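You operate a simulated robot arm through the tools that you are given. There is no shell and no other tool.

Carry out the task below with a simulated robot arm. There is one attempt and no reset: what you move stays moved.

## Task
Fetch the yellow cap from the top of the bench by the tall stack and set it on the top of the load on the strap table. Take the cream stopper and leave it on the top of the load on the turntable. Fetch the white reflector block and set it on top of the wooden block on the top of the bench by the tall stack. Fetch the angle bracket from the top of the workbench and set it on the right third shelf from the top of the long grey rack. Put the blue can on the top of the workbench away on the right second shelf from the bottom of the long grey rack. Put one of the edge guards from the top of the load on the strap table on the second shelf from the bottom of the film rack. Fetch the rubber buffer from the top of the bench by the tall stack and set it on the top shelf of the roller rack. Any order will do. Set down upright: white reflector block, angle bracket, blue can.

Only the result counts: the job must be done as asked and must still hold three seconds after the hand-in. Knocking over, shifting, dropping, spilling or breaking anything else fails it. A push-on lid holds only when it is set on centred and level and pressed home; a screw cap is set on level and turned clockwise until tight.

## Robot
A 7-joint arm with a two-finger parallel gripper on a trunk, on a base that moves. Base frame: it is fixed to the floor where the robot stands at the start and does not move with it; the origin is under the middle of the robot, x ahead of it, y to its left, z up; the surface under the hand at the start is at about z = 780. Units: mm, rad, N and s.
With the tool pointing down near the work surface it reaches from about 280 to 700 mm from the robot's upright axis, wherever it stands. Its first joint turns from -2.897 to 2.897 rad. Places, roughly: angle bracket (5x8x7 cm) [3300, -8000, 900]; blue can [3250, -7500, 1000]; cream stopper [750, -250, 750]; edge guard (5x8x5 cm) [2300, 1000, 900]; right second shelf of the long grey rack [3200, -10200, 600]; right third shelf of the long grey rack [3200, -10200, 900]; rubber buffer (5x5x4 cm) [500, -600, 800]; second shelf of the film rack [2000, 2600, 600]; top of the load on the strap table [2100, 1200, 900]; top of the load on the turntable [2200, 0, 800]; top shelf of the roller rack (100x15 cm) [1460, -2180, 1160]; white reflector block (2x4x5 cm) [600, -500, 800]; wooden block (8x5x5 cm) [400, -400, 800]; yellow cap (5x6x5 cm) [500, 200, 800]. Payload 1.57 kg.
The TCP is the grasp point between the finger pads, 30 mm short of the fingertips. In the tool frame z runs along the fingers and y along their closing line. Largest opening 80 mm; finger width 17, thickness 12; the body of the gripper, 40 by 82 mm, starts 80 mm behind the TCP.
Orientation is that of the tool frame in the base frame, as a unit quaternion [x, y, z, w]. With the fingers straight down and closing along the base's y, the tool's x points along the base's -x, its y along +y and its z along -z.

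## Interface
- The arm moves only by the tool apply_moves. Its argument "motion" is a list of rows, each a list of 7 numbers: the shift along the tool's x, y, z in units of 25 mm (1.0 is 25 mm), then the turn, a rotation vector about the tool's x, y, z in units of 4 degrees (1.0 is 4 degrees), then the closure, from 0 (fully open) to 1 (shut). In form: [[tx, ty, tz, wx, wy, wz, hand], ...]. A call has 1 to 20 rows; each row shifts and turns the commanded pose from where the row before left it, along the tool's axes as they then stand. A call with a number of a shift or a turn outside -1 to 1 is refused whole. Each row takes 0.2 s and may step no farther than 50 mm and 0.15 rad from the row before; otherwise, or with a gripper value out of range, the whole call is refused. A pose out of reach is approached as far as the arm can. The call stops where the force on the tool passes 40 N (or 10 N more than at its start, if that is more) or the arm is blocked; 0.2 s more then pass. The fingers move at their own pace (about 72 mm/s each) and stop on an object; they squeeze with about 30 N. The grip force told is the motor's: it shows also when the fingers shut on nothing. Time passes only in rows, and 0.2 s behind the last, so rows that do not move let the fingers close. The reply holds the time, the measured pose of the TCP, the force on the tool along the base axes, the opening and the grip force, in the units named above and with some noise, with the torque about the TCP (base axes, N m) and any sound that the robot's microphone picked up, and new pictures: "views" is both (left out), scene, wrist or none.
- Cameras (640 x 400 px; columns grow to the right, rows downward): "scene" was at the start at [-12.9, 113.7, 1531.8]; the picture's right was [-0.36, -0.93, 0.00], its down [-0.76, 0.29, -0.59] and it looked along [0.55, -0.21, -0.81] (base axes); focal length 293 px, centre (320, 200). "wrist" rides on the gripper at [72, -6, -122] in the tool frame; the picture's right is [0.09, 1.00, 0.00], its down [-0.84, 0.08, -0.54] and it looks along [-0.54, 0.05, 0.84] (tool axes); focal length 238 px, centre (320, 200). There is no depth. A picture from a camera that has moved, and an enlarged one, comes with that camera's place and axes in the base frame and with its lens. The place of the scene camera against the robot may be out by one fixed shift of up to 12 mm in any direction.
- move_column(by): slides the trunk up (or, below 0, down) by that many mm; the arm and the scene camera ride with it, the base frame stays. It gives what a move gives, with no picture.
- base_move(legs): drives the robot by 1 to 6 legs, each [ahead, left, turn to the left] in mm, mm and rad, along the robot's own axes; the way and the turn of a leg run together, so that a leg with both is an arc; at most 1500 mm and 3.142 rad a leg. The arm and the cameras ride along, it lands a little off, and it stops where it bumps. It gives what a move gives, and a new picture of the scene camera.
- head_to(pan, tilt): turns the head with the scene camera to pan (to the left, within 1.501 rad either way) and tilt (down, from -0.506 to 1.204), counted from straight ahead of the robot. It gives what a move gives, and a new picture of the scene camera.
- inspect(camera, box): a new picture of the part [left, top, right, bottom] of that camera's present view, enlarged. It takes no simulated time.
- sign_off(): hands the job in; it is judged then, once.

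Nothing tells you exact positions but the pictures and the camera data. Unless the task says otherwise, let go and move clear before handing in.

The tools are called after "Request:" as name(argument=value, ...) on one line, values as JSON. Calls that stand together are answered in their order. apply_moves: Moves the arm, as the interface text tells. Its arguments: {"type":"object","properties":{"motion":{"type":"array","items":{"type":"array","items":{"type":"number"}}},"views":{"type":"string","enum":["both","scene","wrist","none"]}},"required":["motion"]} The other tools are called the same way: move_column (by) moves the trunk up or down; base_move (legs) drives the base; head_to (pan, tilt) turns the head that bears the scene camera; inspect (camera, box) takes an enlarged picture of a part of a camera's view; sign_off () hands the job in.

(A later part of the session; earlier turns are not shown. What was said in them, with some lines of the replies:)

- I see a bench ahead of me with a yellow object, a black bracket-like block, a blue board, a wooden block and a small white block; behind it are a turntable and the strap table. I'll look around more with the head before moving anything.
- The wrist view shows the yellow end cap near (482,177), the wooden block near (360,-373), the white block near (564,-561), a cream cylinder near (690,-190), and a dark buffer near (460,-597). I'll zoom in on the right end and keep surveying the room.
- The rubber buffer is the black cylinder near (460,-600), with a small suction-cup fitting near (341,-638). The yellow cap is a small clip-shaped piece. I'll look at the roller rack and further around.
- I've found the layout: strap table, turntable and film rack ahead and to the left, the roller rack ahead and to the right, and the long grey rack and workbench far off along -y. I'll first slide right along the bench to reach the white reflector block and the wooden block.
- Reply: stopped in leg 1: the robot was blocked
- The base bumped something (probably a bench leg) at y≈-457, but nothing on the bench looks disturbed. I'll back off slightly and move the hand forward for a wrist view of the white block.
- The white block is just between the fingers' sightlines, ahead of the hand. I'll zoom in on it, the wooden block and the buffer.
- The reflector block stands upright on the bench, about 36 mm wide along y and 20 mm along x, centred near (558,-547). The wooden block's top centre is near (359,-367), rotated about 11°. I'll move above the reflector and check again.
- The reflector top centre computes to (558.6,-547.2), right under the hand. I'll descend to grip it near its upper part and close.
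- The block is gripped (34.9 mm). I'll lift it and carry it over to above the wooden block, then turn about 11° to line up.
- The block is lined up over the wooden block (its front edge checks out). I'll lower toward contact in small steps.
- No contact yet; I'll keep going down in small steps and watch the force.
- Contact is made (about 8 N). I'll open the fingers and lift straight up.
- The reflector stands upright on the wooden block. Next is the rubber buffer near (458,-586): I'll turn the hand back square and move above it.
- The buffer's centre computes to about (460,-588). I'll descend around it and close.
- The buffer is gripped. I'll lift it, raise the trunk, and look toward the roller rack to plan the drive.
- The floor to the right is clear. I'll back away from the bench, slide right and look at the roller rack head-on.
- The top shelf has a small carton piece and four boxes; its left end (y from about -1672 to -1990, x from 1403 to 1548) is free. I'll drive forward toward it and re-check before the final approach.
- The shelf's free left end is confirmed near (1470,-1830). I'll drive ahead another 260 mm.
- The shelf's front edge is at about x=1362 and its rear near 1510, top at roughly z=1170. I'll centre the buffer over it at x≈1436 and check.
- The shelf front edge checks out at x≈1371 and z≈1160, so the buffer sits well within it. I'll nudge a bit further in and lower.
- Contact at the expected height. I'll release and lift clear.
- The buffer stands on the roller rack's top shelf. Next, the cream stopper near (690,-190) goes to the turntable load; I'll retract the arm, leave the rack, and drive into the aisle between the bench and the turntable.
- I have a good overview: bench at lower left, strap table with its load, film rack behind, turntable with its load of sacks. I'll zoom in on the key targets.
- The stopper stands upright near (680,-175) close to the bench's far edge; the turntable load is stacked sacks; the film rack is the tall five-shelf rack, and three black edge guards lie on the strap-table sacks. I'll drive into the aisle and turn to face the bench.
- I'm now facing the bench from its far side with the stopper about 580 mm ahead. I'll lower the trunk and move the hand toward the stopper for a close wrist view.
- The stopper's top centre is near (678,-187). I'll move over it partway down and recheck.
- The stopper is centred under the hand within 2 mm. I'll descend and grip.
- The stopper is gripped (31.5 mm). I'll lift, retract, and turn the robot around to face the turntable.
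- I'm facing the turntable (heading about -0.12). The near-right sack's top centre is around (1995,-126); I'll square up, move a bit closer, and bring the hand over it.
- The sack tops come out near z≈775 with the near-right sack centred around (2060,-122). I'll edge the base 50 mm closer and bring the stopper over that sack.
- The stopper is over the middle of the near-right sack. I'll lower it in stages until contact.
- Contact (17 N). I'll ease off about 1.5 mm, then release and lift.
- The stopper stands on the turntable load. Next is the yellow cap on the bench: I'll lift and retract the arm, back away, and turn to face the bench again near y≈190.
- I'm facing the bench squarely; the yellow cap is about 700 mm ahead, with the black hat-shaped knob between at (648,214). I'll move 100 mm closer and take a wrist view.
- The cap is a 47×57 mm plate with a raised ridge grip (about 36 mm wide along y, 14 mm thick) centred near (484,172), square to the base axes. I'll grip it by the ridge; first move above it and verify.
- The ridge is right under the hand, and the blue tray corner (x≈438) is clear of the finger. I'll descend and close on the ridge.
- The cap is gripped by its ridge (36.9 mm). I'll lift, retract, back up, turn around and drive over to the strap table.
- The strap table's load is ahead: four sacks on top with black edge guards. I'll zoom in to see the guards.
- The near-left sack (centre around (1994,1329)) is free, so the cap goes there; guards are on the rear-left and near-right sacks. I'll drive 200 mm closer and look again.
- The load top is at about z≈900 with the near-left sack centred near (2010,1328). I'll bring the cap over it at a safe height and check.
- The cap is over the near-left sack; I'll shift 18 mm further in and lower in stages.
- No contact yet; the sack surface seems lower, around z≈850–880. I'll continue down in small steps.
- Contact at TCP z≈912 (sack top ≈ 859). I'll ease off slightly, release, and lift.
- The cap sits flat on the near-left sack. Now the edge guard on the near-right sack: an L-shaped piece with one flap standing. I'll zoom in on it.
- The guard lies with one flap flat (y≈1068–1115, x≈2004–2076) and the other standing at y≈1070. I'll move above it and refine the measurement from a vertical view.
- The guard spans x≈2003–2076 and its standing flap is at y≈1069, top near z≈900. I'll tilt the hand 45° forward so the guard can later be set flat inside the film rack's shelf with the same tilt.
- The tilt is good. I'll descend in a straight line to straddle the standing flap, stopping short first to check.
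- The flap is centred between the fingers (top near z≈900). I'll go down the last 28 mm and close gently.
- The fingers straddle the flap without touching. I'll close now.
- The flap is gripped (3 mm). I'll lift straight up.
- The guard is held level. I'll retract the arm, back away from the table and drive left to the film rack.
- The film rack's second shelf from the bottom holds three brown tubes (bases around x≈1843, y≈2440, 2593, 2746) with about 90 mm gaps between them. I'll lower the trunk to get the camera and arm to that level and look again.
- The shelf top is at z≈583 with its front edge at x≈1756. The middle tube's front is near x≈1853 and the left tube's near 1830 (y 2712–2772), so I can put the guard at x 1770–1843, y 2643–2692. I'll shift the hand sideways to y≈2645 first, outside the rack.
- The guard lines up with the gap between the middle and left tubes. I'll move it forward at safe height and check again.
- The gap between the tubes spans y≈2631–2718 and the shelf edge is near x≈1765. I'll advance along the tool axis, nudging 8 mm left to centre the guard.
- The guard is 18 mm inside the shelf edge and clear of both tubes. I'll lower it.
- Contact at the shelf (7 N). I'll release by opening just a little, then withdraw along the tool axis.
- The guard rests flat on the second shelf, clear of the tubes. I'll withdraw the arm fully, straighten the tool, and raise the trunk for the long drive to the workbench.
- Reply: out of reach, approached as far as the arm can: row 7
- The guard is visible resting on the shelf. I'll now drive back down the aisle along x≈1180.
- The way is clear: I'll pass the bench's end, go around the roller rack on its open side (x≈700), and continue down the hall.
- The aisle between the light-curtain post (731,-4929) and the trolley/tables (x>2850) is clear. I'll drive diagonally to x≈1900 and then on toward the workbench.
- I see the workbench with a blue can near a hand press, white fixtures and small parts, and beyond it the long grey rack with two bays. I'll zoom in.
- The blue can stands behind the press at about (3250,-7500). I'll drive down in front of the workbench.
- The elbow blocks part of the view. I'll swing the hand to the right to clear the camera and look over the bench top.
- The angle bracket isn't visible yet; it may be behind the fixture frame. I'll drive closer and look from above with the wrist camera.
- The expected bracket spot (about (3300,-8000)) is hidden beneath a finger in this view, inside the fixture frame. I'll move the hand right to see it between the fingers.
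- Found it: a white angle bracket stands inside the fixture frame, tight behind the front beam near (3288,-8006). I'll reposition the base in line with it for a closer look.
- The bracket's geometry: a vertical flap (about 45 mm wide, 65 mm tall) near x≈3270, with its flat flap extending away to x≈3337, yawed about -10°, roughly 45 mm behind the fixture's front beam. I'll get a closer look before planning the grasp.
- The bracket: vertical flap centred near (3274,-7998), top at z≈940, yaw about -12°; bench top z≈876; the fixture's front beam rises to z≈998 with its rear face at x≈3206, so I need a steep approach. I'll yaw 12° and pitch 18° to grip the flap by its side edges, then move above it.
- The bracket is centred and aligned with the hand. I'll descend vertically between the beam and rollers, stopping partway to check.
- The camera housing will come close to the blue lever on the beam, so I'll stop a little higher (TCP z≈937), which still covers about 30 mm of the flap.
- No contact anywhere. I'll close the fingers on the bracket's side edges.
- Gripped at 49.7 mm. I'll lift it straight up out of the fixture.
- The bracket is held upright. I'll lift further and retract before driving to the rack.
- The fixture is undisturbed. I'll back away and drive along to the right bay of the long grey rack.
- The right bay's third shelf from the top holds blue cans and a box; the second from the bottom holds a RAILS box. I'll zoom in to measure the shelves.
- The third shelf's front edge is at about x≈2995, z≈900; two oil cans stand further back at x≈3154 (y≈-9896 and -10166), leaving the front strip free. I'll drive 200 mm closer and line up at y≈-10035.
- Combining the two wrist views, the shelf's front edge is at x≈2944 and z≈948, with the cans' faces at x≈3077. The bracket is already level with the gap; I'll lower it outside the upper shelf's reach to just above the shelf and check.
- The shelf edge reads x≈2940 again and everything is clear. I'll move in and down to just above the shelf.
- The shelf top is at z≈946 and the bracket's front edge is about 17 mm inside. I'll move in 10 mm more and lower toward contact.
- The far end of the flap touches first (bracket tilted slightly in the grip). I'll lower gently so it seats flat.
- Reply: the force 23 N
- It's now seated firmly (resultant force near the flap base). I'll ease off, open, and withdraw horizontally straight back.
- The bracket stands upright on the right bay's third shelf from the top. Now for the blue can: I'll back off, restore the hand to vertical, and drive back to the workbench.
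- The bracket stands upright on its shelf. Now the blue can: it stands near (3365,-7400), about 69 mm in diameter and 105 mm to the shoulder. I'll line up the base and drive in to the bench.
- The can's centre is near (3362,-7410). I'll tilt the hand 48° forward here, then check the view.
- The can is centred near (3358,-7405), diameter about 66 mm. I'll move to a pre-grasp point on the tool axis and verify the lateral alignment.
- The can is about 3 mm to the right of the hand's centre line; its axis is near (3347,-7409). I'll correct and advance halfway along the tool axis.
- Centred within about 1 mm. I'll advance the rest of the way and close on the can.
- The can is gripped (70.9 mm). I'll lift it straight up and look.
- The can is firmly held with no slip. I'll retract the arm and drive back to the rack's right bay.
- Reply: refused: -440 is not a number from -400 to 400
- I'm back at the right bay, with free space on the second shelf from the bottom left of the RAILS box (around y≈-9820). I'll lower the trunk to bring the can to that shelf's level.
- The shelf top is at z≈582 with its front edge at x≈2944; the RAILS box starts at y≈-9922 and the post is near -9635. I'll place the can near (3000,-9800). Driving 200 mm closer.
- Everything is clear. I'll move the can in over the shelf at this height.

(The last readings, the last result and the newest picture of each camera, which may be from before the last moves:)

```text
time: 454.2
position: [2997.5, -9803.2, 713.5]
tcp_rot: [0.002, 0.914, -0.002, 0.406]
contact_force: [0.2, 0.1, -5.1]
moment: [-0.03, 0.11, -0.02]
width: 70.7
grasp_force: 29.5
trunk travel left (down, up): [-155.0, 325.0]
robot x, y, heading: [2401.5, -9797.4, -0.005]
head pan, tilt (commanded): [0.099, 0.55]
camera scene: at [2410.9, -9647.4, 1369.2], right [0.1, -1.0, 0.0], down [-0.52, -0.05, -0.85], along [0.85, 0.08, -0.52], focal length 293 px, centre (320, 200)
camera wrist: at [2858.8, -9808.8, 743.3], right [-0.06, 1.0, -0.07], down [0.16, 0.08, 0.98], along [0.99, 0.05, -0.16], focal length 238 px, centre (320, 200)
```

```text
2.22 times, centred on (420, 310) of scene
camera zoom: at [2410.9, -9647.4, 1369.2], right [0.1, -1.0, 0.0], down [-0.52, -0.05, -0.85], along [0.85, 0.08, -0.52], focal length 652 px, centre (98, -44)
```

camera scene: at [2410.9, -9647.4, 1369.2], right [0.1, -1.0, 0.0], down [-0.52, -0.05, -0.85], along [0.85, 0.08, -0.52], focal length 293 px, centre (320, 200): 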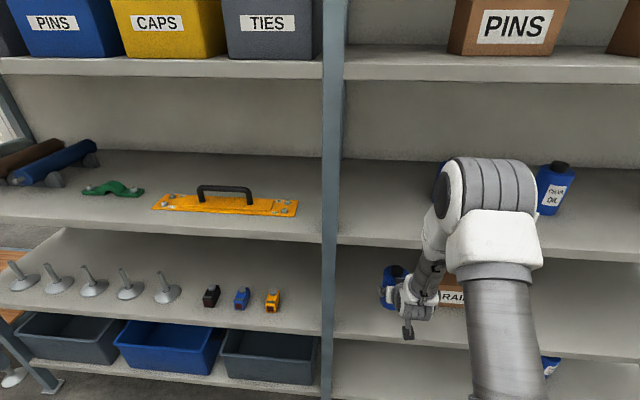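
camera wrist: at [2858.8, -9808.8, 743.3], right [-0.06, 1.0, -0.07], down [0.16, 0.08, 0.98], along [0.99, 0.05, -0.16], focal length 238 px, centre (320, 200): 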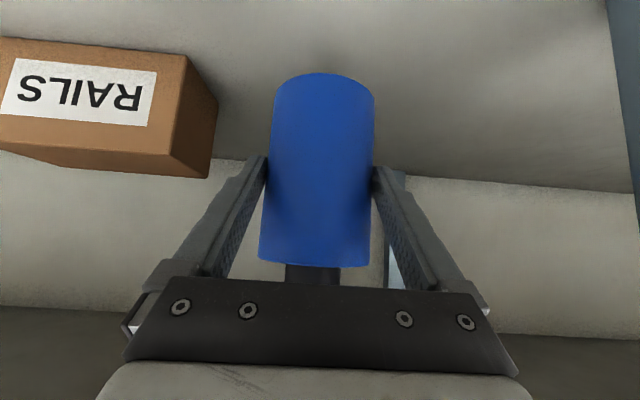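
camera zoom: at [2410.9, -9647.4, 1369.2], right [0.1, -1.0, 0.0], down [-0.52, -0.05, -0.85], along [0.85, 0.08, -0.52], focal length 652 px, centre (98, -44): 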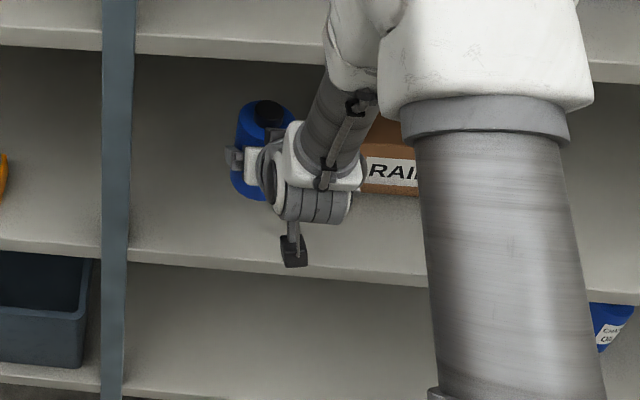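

The can is over the second shelf from the bottom, left of the RAILS box. I'll lower it in stages.

Request:
apply_moves(motion=[[0.446, 0, 0.402, 0, 0, 0, 1], [0.446, 0, 0.402, 0, 0, 0, 1], [0.3, 0, 0.27, 0, 0, 0, 1], [0, 0, 0, 0, 0, 0, 1]], views="wrist")

```text
time: 455.2
position: [2998.6, -9805.4, 673.2]
tcp_rot: [0.001, 0.914, -0.001, 0.406]
contact_force: [-0.8, -1.0, -3.5]
moment: [-0.04, 0.09, -0.03]
width: 70.5
grasp_force: 30.0
trunk travel left (down, up): [-155.0, 325.0]
robot x, y, heading: [2401.0, -9800.3, -0.003]
head pan, tilt (commanded): [0.099, 0.55]
camera wrist: at [2859.4, -9810.1, 703.4], right [-0.06, 1.0, -0.07], down [0.16, 0.08, 0.98], along [0.99, 0.05, -0.16], focal length 238 px, centre (320, 200)
```

wrist: 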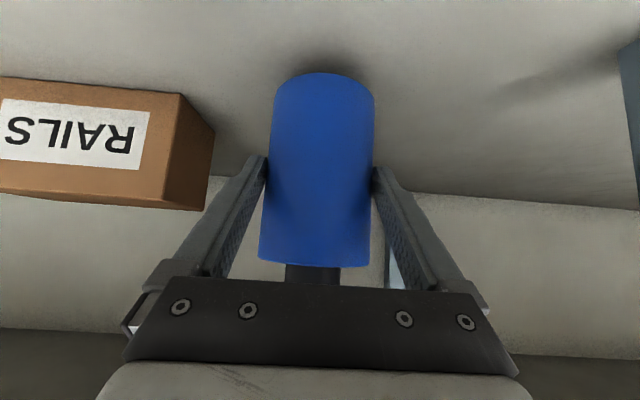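

Request:
apply_moves(motion=[[0.12, 0, 0.108, 0, 0, 0, 1], [0.12, 0, 0.108, 0, 0, 0, 1], [0.1, 0, 0.09, 0, 0, 0, 1], [0, 0, 0, 0, 0, 0, 1]], views="none")

```text
time: 456.2
position: [2997.3, -9804.8, 663.2]
tcp_rot: [0.002, 0.914, -0.002, 0.405]
contact_force: [0.1, -0.5, -3.9]
moment: [-0.01, 0.05, 0.04]
width: 70.8
grasp_force: 30.0
trunk travel left (down, up): [-155.0, 325.0]
robot x, y, heading: [2399.2, -9794.7, -0.007]
head pan, tilt (commanded): [0.099, 0.55]
```

Request:
apply_moves(motion=[[0.1, 0, 0.09, 0, 0, 0, 1], [0.1, 0, 0.09, 0, 0, 0, 1], [0, 0, 0, 0, 0, 0, 1]], views="none")

```text
time: 457.0
position: [2999.0, -9805.0, 656.3]
tcp_rot: [0.001, 0.914, -0.001, 0.406]
contact_force: [-0.8, 0.6, -5.4]
moment: [0.0, 0.11, -0.02]
width: 70.9
grasp_force: 30.1
trunk travel left (down, up): [-155.0, 325.0]
robot x, y, heading: [2399.7, -9796.4, -0.005]
head pan, tilt (commanded): [0.099, 0.55]
```

Request:
apply_moves(motion=[[0.07, 0, 0.063, 0, 0, 0, 1], [0.07, 0, 0.063, 0, 0, 0, 1], [0, 0, 0, 0, 0, 0, 1]], views="none")

```text
time: 457.8
position: [2997.7, -9805.3, 651.2]
tcp_rot: [0.002, 0.914, -0.002, 0.406]
contact_force: [0.9, 0.7, -4.2]
moment: [0.0, 0.07, 0.01]
width: 70.8
grasp_force: 29.6
trunk travel left (down, up): [-155.0, 325.0]
robot x, y, heading: [2402.2, -9794.6, 0.001]
head pan, tilt (commanded): [0.099, 0.55]
```

Request:
apply_moves(motion=[[0.07, 0, 0.063, 0, 0, 0, 1], [0.07, 0, 0.063, 0, 0, 0, 1], [0, 0, 0, 0, 0, 0, 1]], views="wrist")

```text
time: 458.6
position: [2999.0, -9804.7, 649.0]
tcp_rot: [0.002, 0.913, -0.001, 0.408]
contact_force: [-3.2, 1.9, 6.5]
moment: [0.22, 0.37, 0.06]
width: 70.9
grasp_force: 30.4
trunk travel left (down, up): [-155.0, 325.0]
robot x, y, heading: [2403.2, -9798.0, -0.004]
head pan, tilt (commanded): [0.099, 0.55]
camera wrist: at [2859.9, -9810.1, 677.2], right [-0.06, 1.0, -0.07], down [0.16, 0.08, 0.98], along [0.99, 0.05, -0.16], focal length 238 px, centre (320, 200)
```

wrist: 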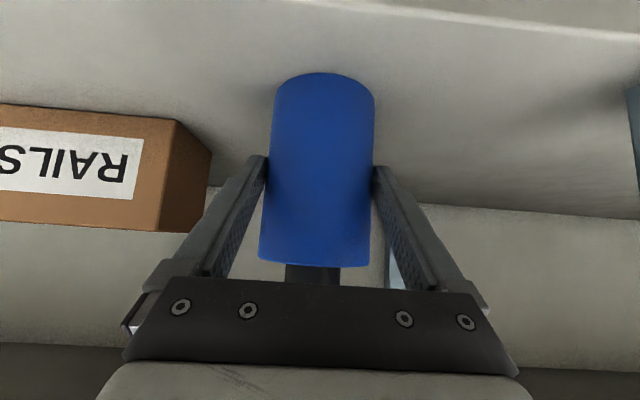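

Contact has begun. One more millimetre to seat it squarely, then I'll release.

Request:
apply_moves(motion=[[0.03, 0, 0.027, 0, 0, 0, 1], [0, 0, 0, 0, 0, 0, 1]], views="none")

```text
time: 459.2
position: [2999.2, -9804.8, 646.9]
tcp_rot: [0.001, 0.913, -0.002, 0.409]
contact_force: [-4.7, -0.6, 16.5]
moment: [0.04, 0.21, 0.1]
width: 70.6
grasp_force: 29.5
trunk travel left (down, up): [-155.0, 325.0]
robot x, y, heading: [2403.1, -9794.3, -0.001]
head pan, tilt (commanded): [0.099, 0.55]
```

Request:
apply_moves(motion=[[-0.035, 0, -0.032, 0, 0, 0, 1], [0, 0, 0, 0, 0, 0, 0.05], [0, 0, 0, 0, 0, 0, 0], [0, 0, 0, 0, 0, 0, 0], [0, 0, 0, 0, 0, 0, 0]], views="wrist")

```text
time: 460.4
position: [2998.4, -9803.4, 646.3]
tcp_rot: [0.001, 0.913, -0.001, 0.407]
contact_force: [0.5, -0.3, 0.3]
moment: [0.03, 0.02, -0.01]
width: 79.6
grasp_force: 0.0
trunk travel left (down, up): [-155.0, 325.0]
robot x, y, heading: [2403.9, -9798.4, -0.002]
head pan, tilt (commanded): [0.099, 0.55]
camera wrist: at [2859.6, -9810.5, 676.5], right [-0.06, 1.0, -0.07], down [0.16, 0.08, 0.98], along [0.99, 0.05, -0.16], focal length 238 px, centre (320, 200)
```

wrist: 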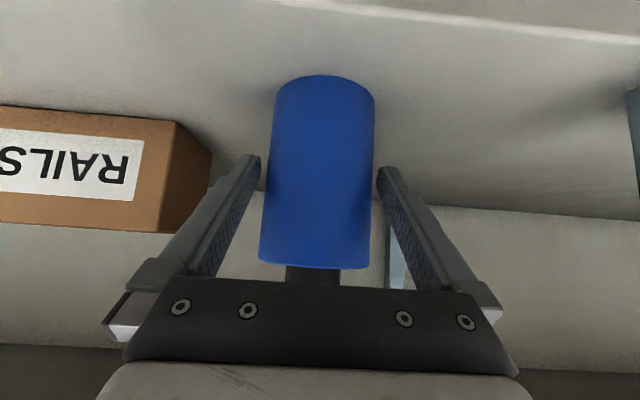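

The can stands on its own with the fingers open. I'll centre the fingers by 1.5 mm and withdraw along the tool axis.

Request:
apply_moves(motion=[[0, 0.05, 0, 0, 0, 0, 0], [0, 0, -0.3, 0, 0, 0, 0], [0, 0, -0.6, 0, 0, 0, 0], [0, 0, -0.8, 0, 0, 0, 0], [0, 0, -1, 0, 0, 0, 0], [0, 0, -1, 0, 0, 0, 0], [0, 0, 0, 0, 0, 0, 0]], views="both")

```text
time: 462.0
position: [2928.0, -9801.9, 708.5]
tcp_rot: [0.001, 0.914, -0.003, 0.407]
contact_force: [1.1, 0.8, 0.0]
moment: [-0.03, 0.01, -0.02]
width: 80.1
grasp_force: 0.1
trunk travel left (down, up): [-155.0, 325.0]
robot x, y, heading: [2400.6, -9798.9, -0.003]
head pan, tilt (commanded): [0.099, 0.55]
camera scene: at [2410.5, -9647.4, 1369.2], right [0.1, -1.0, 0.0], down [-0.52, -0.05, -0.85], along [0.85, 0.08, -0.52], focal length 293 px, centre (320, 200)
camera wrist: at [2789.9, -9808.4, 738.6], right [-0.06, 1.0, -0.07], down [0.16, 0.08, 0.98], along [0.99, 0.05, -0.16], focal length 238 px, centre (320, 200)
```

scene: 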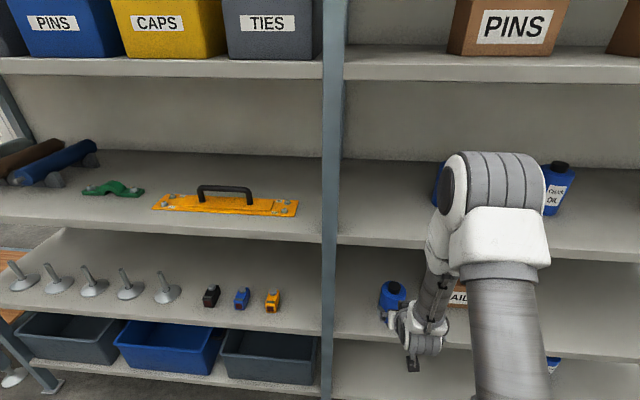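
wrist: 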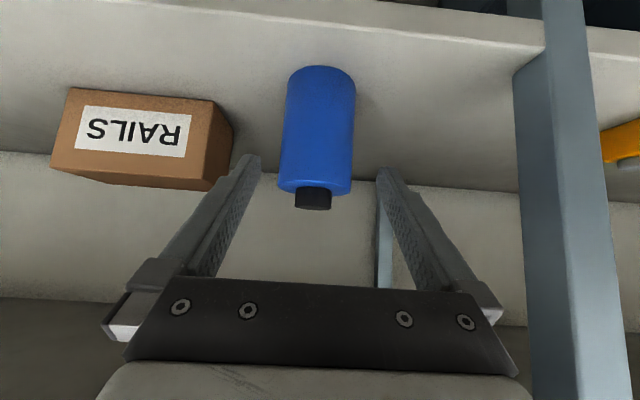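

The can stands upright on the shelf. I'll back the base away and take a final look at the rack.

Request:
base_move(legs=[[-350, 0, 0]])

Request:
head_to(pan=-0.05, tilt=0.35)

Request:
inspect(camera="scene", box=[280, 140, 480, 340])

```text
time: 464.8
position: [2587.5, -9801.0, 708.3]
tcp_rot: [0.0, 0.914, -0.001, 0.405]
contact_force: [-0.5, -0.5, 0.4]
moment: [-0.02, 0.03, 0.02]
width: 80.2
grasp_force: 0.1
trunk travel left (down, up): [-155.0, 325.0]
robot x, y, heading: [2059.6, -9797.5, -0.002]
head pan, tilt (commanded): [0.099, 0.55]
camera scene: at [2067.7, -9646.6, 1369.2], right [0.1, -1.0, 0.0], down [-0.52, -0.05, -0.85], along [0.85, 0.08, -0.52], focal length 293 px, centre (320, 200)
```

scene: 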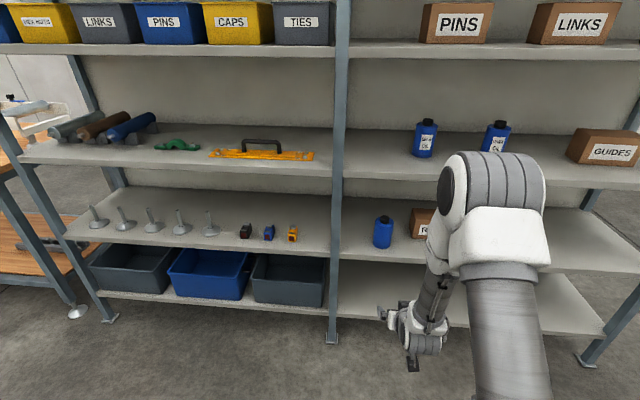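

```text
time: 465.5
position: [2587.4, -9800.8, 708.4]
tcp_rot: [0.0, 0.914, -0.001, 0.406]
contact_force: [0.0, -0.5, 0.0]
moment: [-0.01, 0.01, -0.02]
width: 79.8
grasp_force: 0.1
trunk travel left (down, up): [-155.0, 325.0]
robot x, y, heading: [2060.5, -9793.1, 0.003]
head pan, tilt (commanded): [-0.051, 0.351]
camera scene: at [2071.3, -9660.2, 1387.4], right [-0.05, -1.0, 0.0], down [-0.34, 0.02, -0.94], along [0.94, -0.05, -0.34], focal length 293 px, centre (320, 200)
```

scene: 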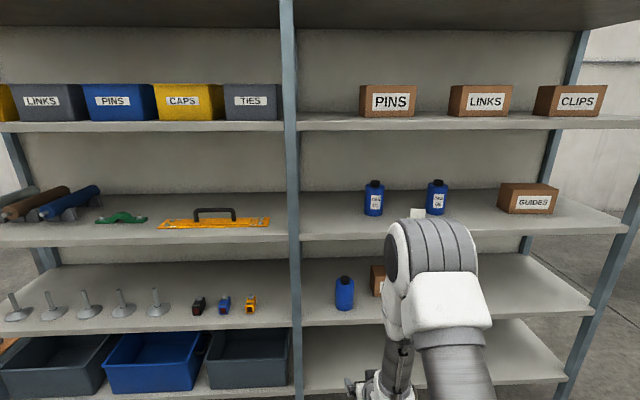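

```text
2.00 times, centred on (380, 240) of scene
camera zoom: at [2071.3, -9660.2, 1387.4], right [-0.05, -1.0, 0.0], down [-0.34, 0.02, -0.94], along [0.94, -0.05, -0.34], focal length 587 px, centre (200, 120)
```

zoom: 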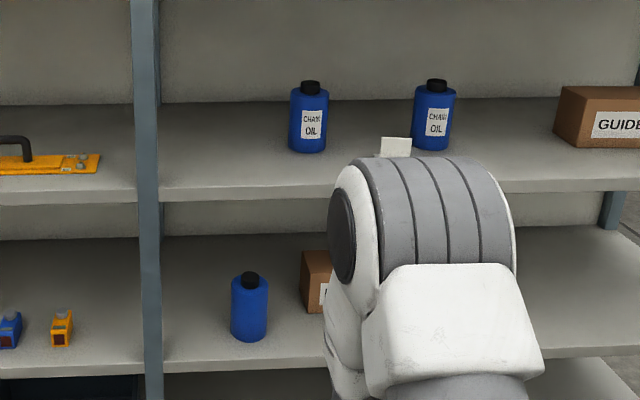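

All seven items have been placed:
- **Reflector:** upright on the wooden block.
- **Buffer:** on the roller rack's top shelf.
- **Stopper:** on the turntable load.
- **Cap:** on the strap-table load.
- **Edge guard:** on the film rack's second shelf from the bottom.
- **Bracket:** upright on the right bay's third shelf from the top.
- **Can:** upright on the right bay's second shelf from the bottom.

The hand is empty and clear of the rack, so I'm handing in.

Request:
sign_off()

```text
The job is handed in.
```

I placed all seven items and handed the job in. Each one was standing or lying steady when I last saw it, but I don't have the judged result.

| Item | Where it is now |
|---|---|
| Yellow cap | Top of the load on the strap table, on the near-left sack |
| Cream stopper | Top of the load on the turntable, on the near-right sack |
| White reflector block | Upright on the wooden block |
| Angle bracket | Upright on the right third shelf from the top of the long grey rack |
| Blue can | Upright on the right second shelf from the bottom of the long grey rack |
| Edge guard | Lying flat on the second shelf from the bottom of the film rack, between the tubes |
| Rubber buffer | Left end of the top shelf of the roller rack |

- **Bump at the start:** while sliding along the first bench, the base bumped into something, most likely a bench leg. The items on the bench did not look disturbed, but I could not see what it touched.
- **Not re-checked:** I last saw the pieces on the strap table, turntable, film rack, roller rack and first bench soon after placing each one. I did not go back to them before handing in. At the end I looked over only the long grey rack.
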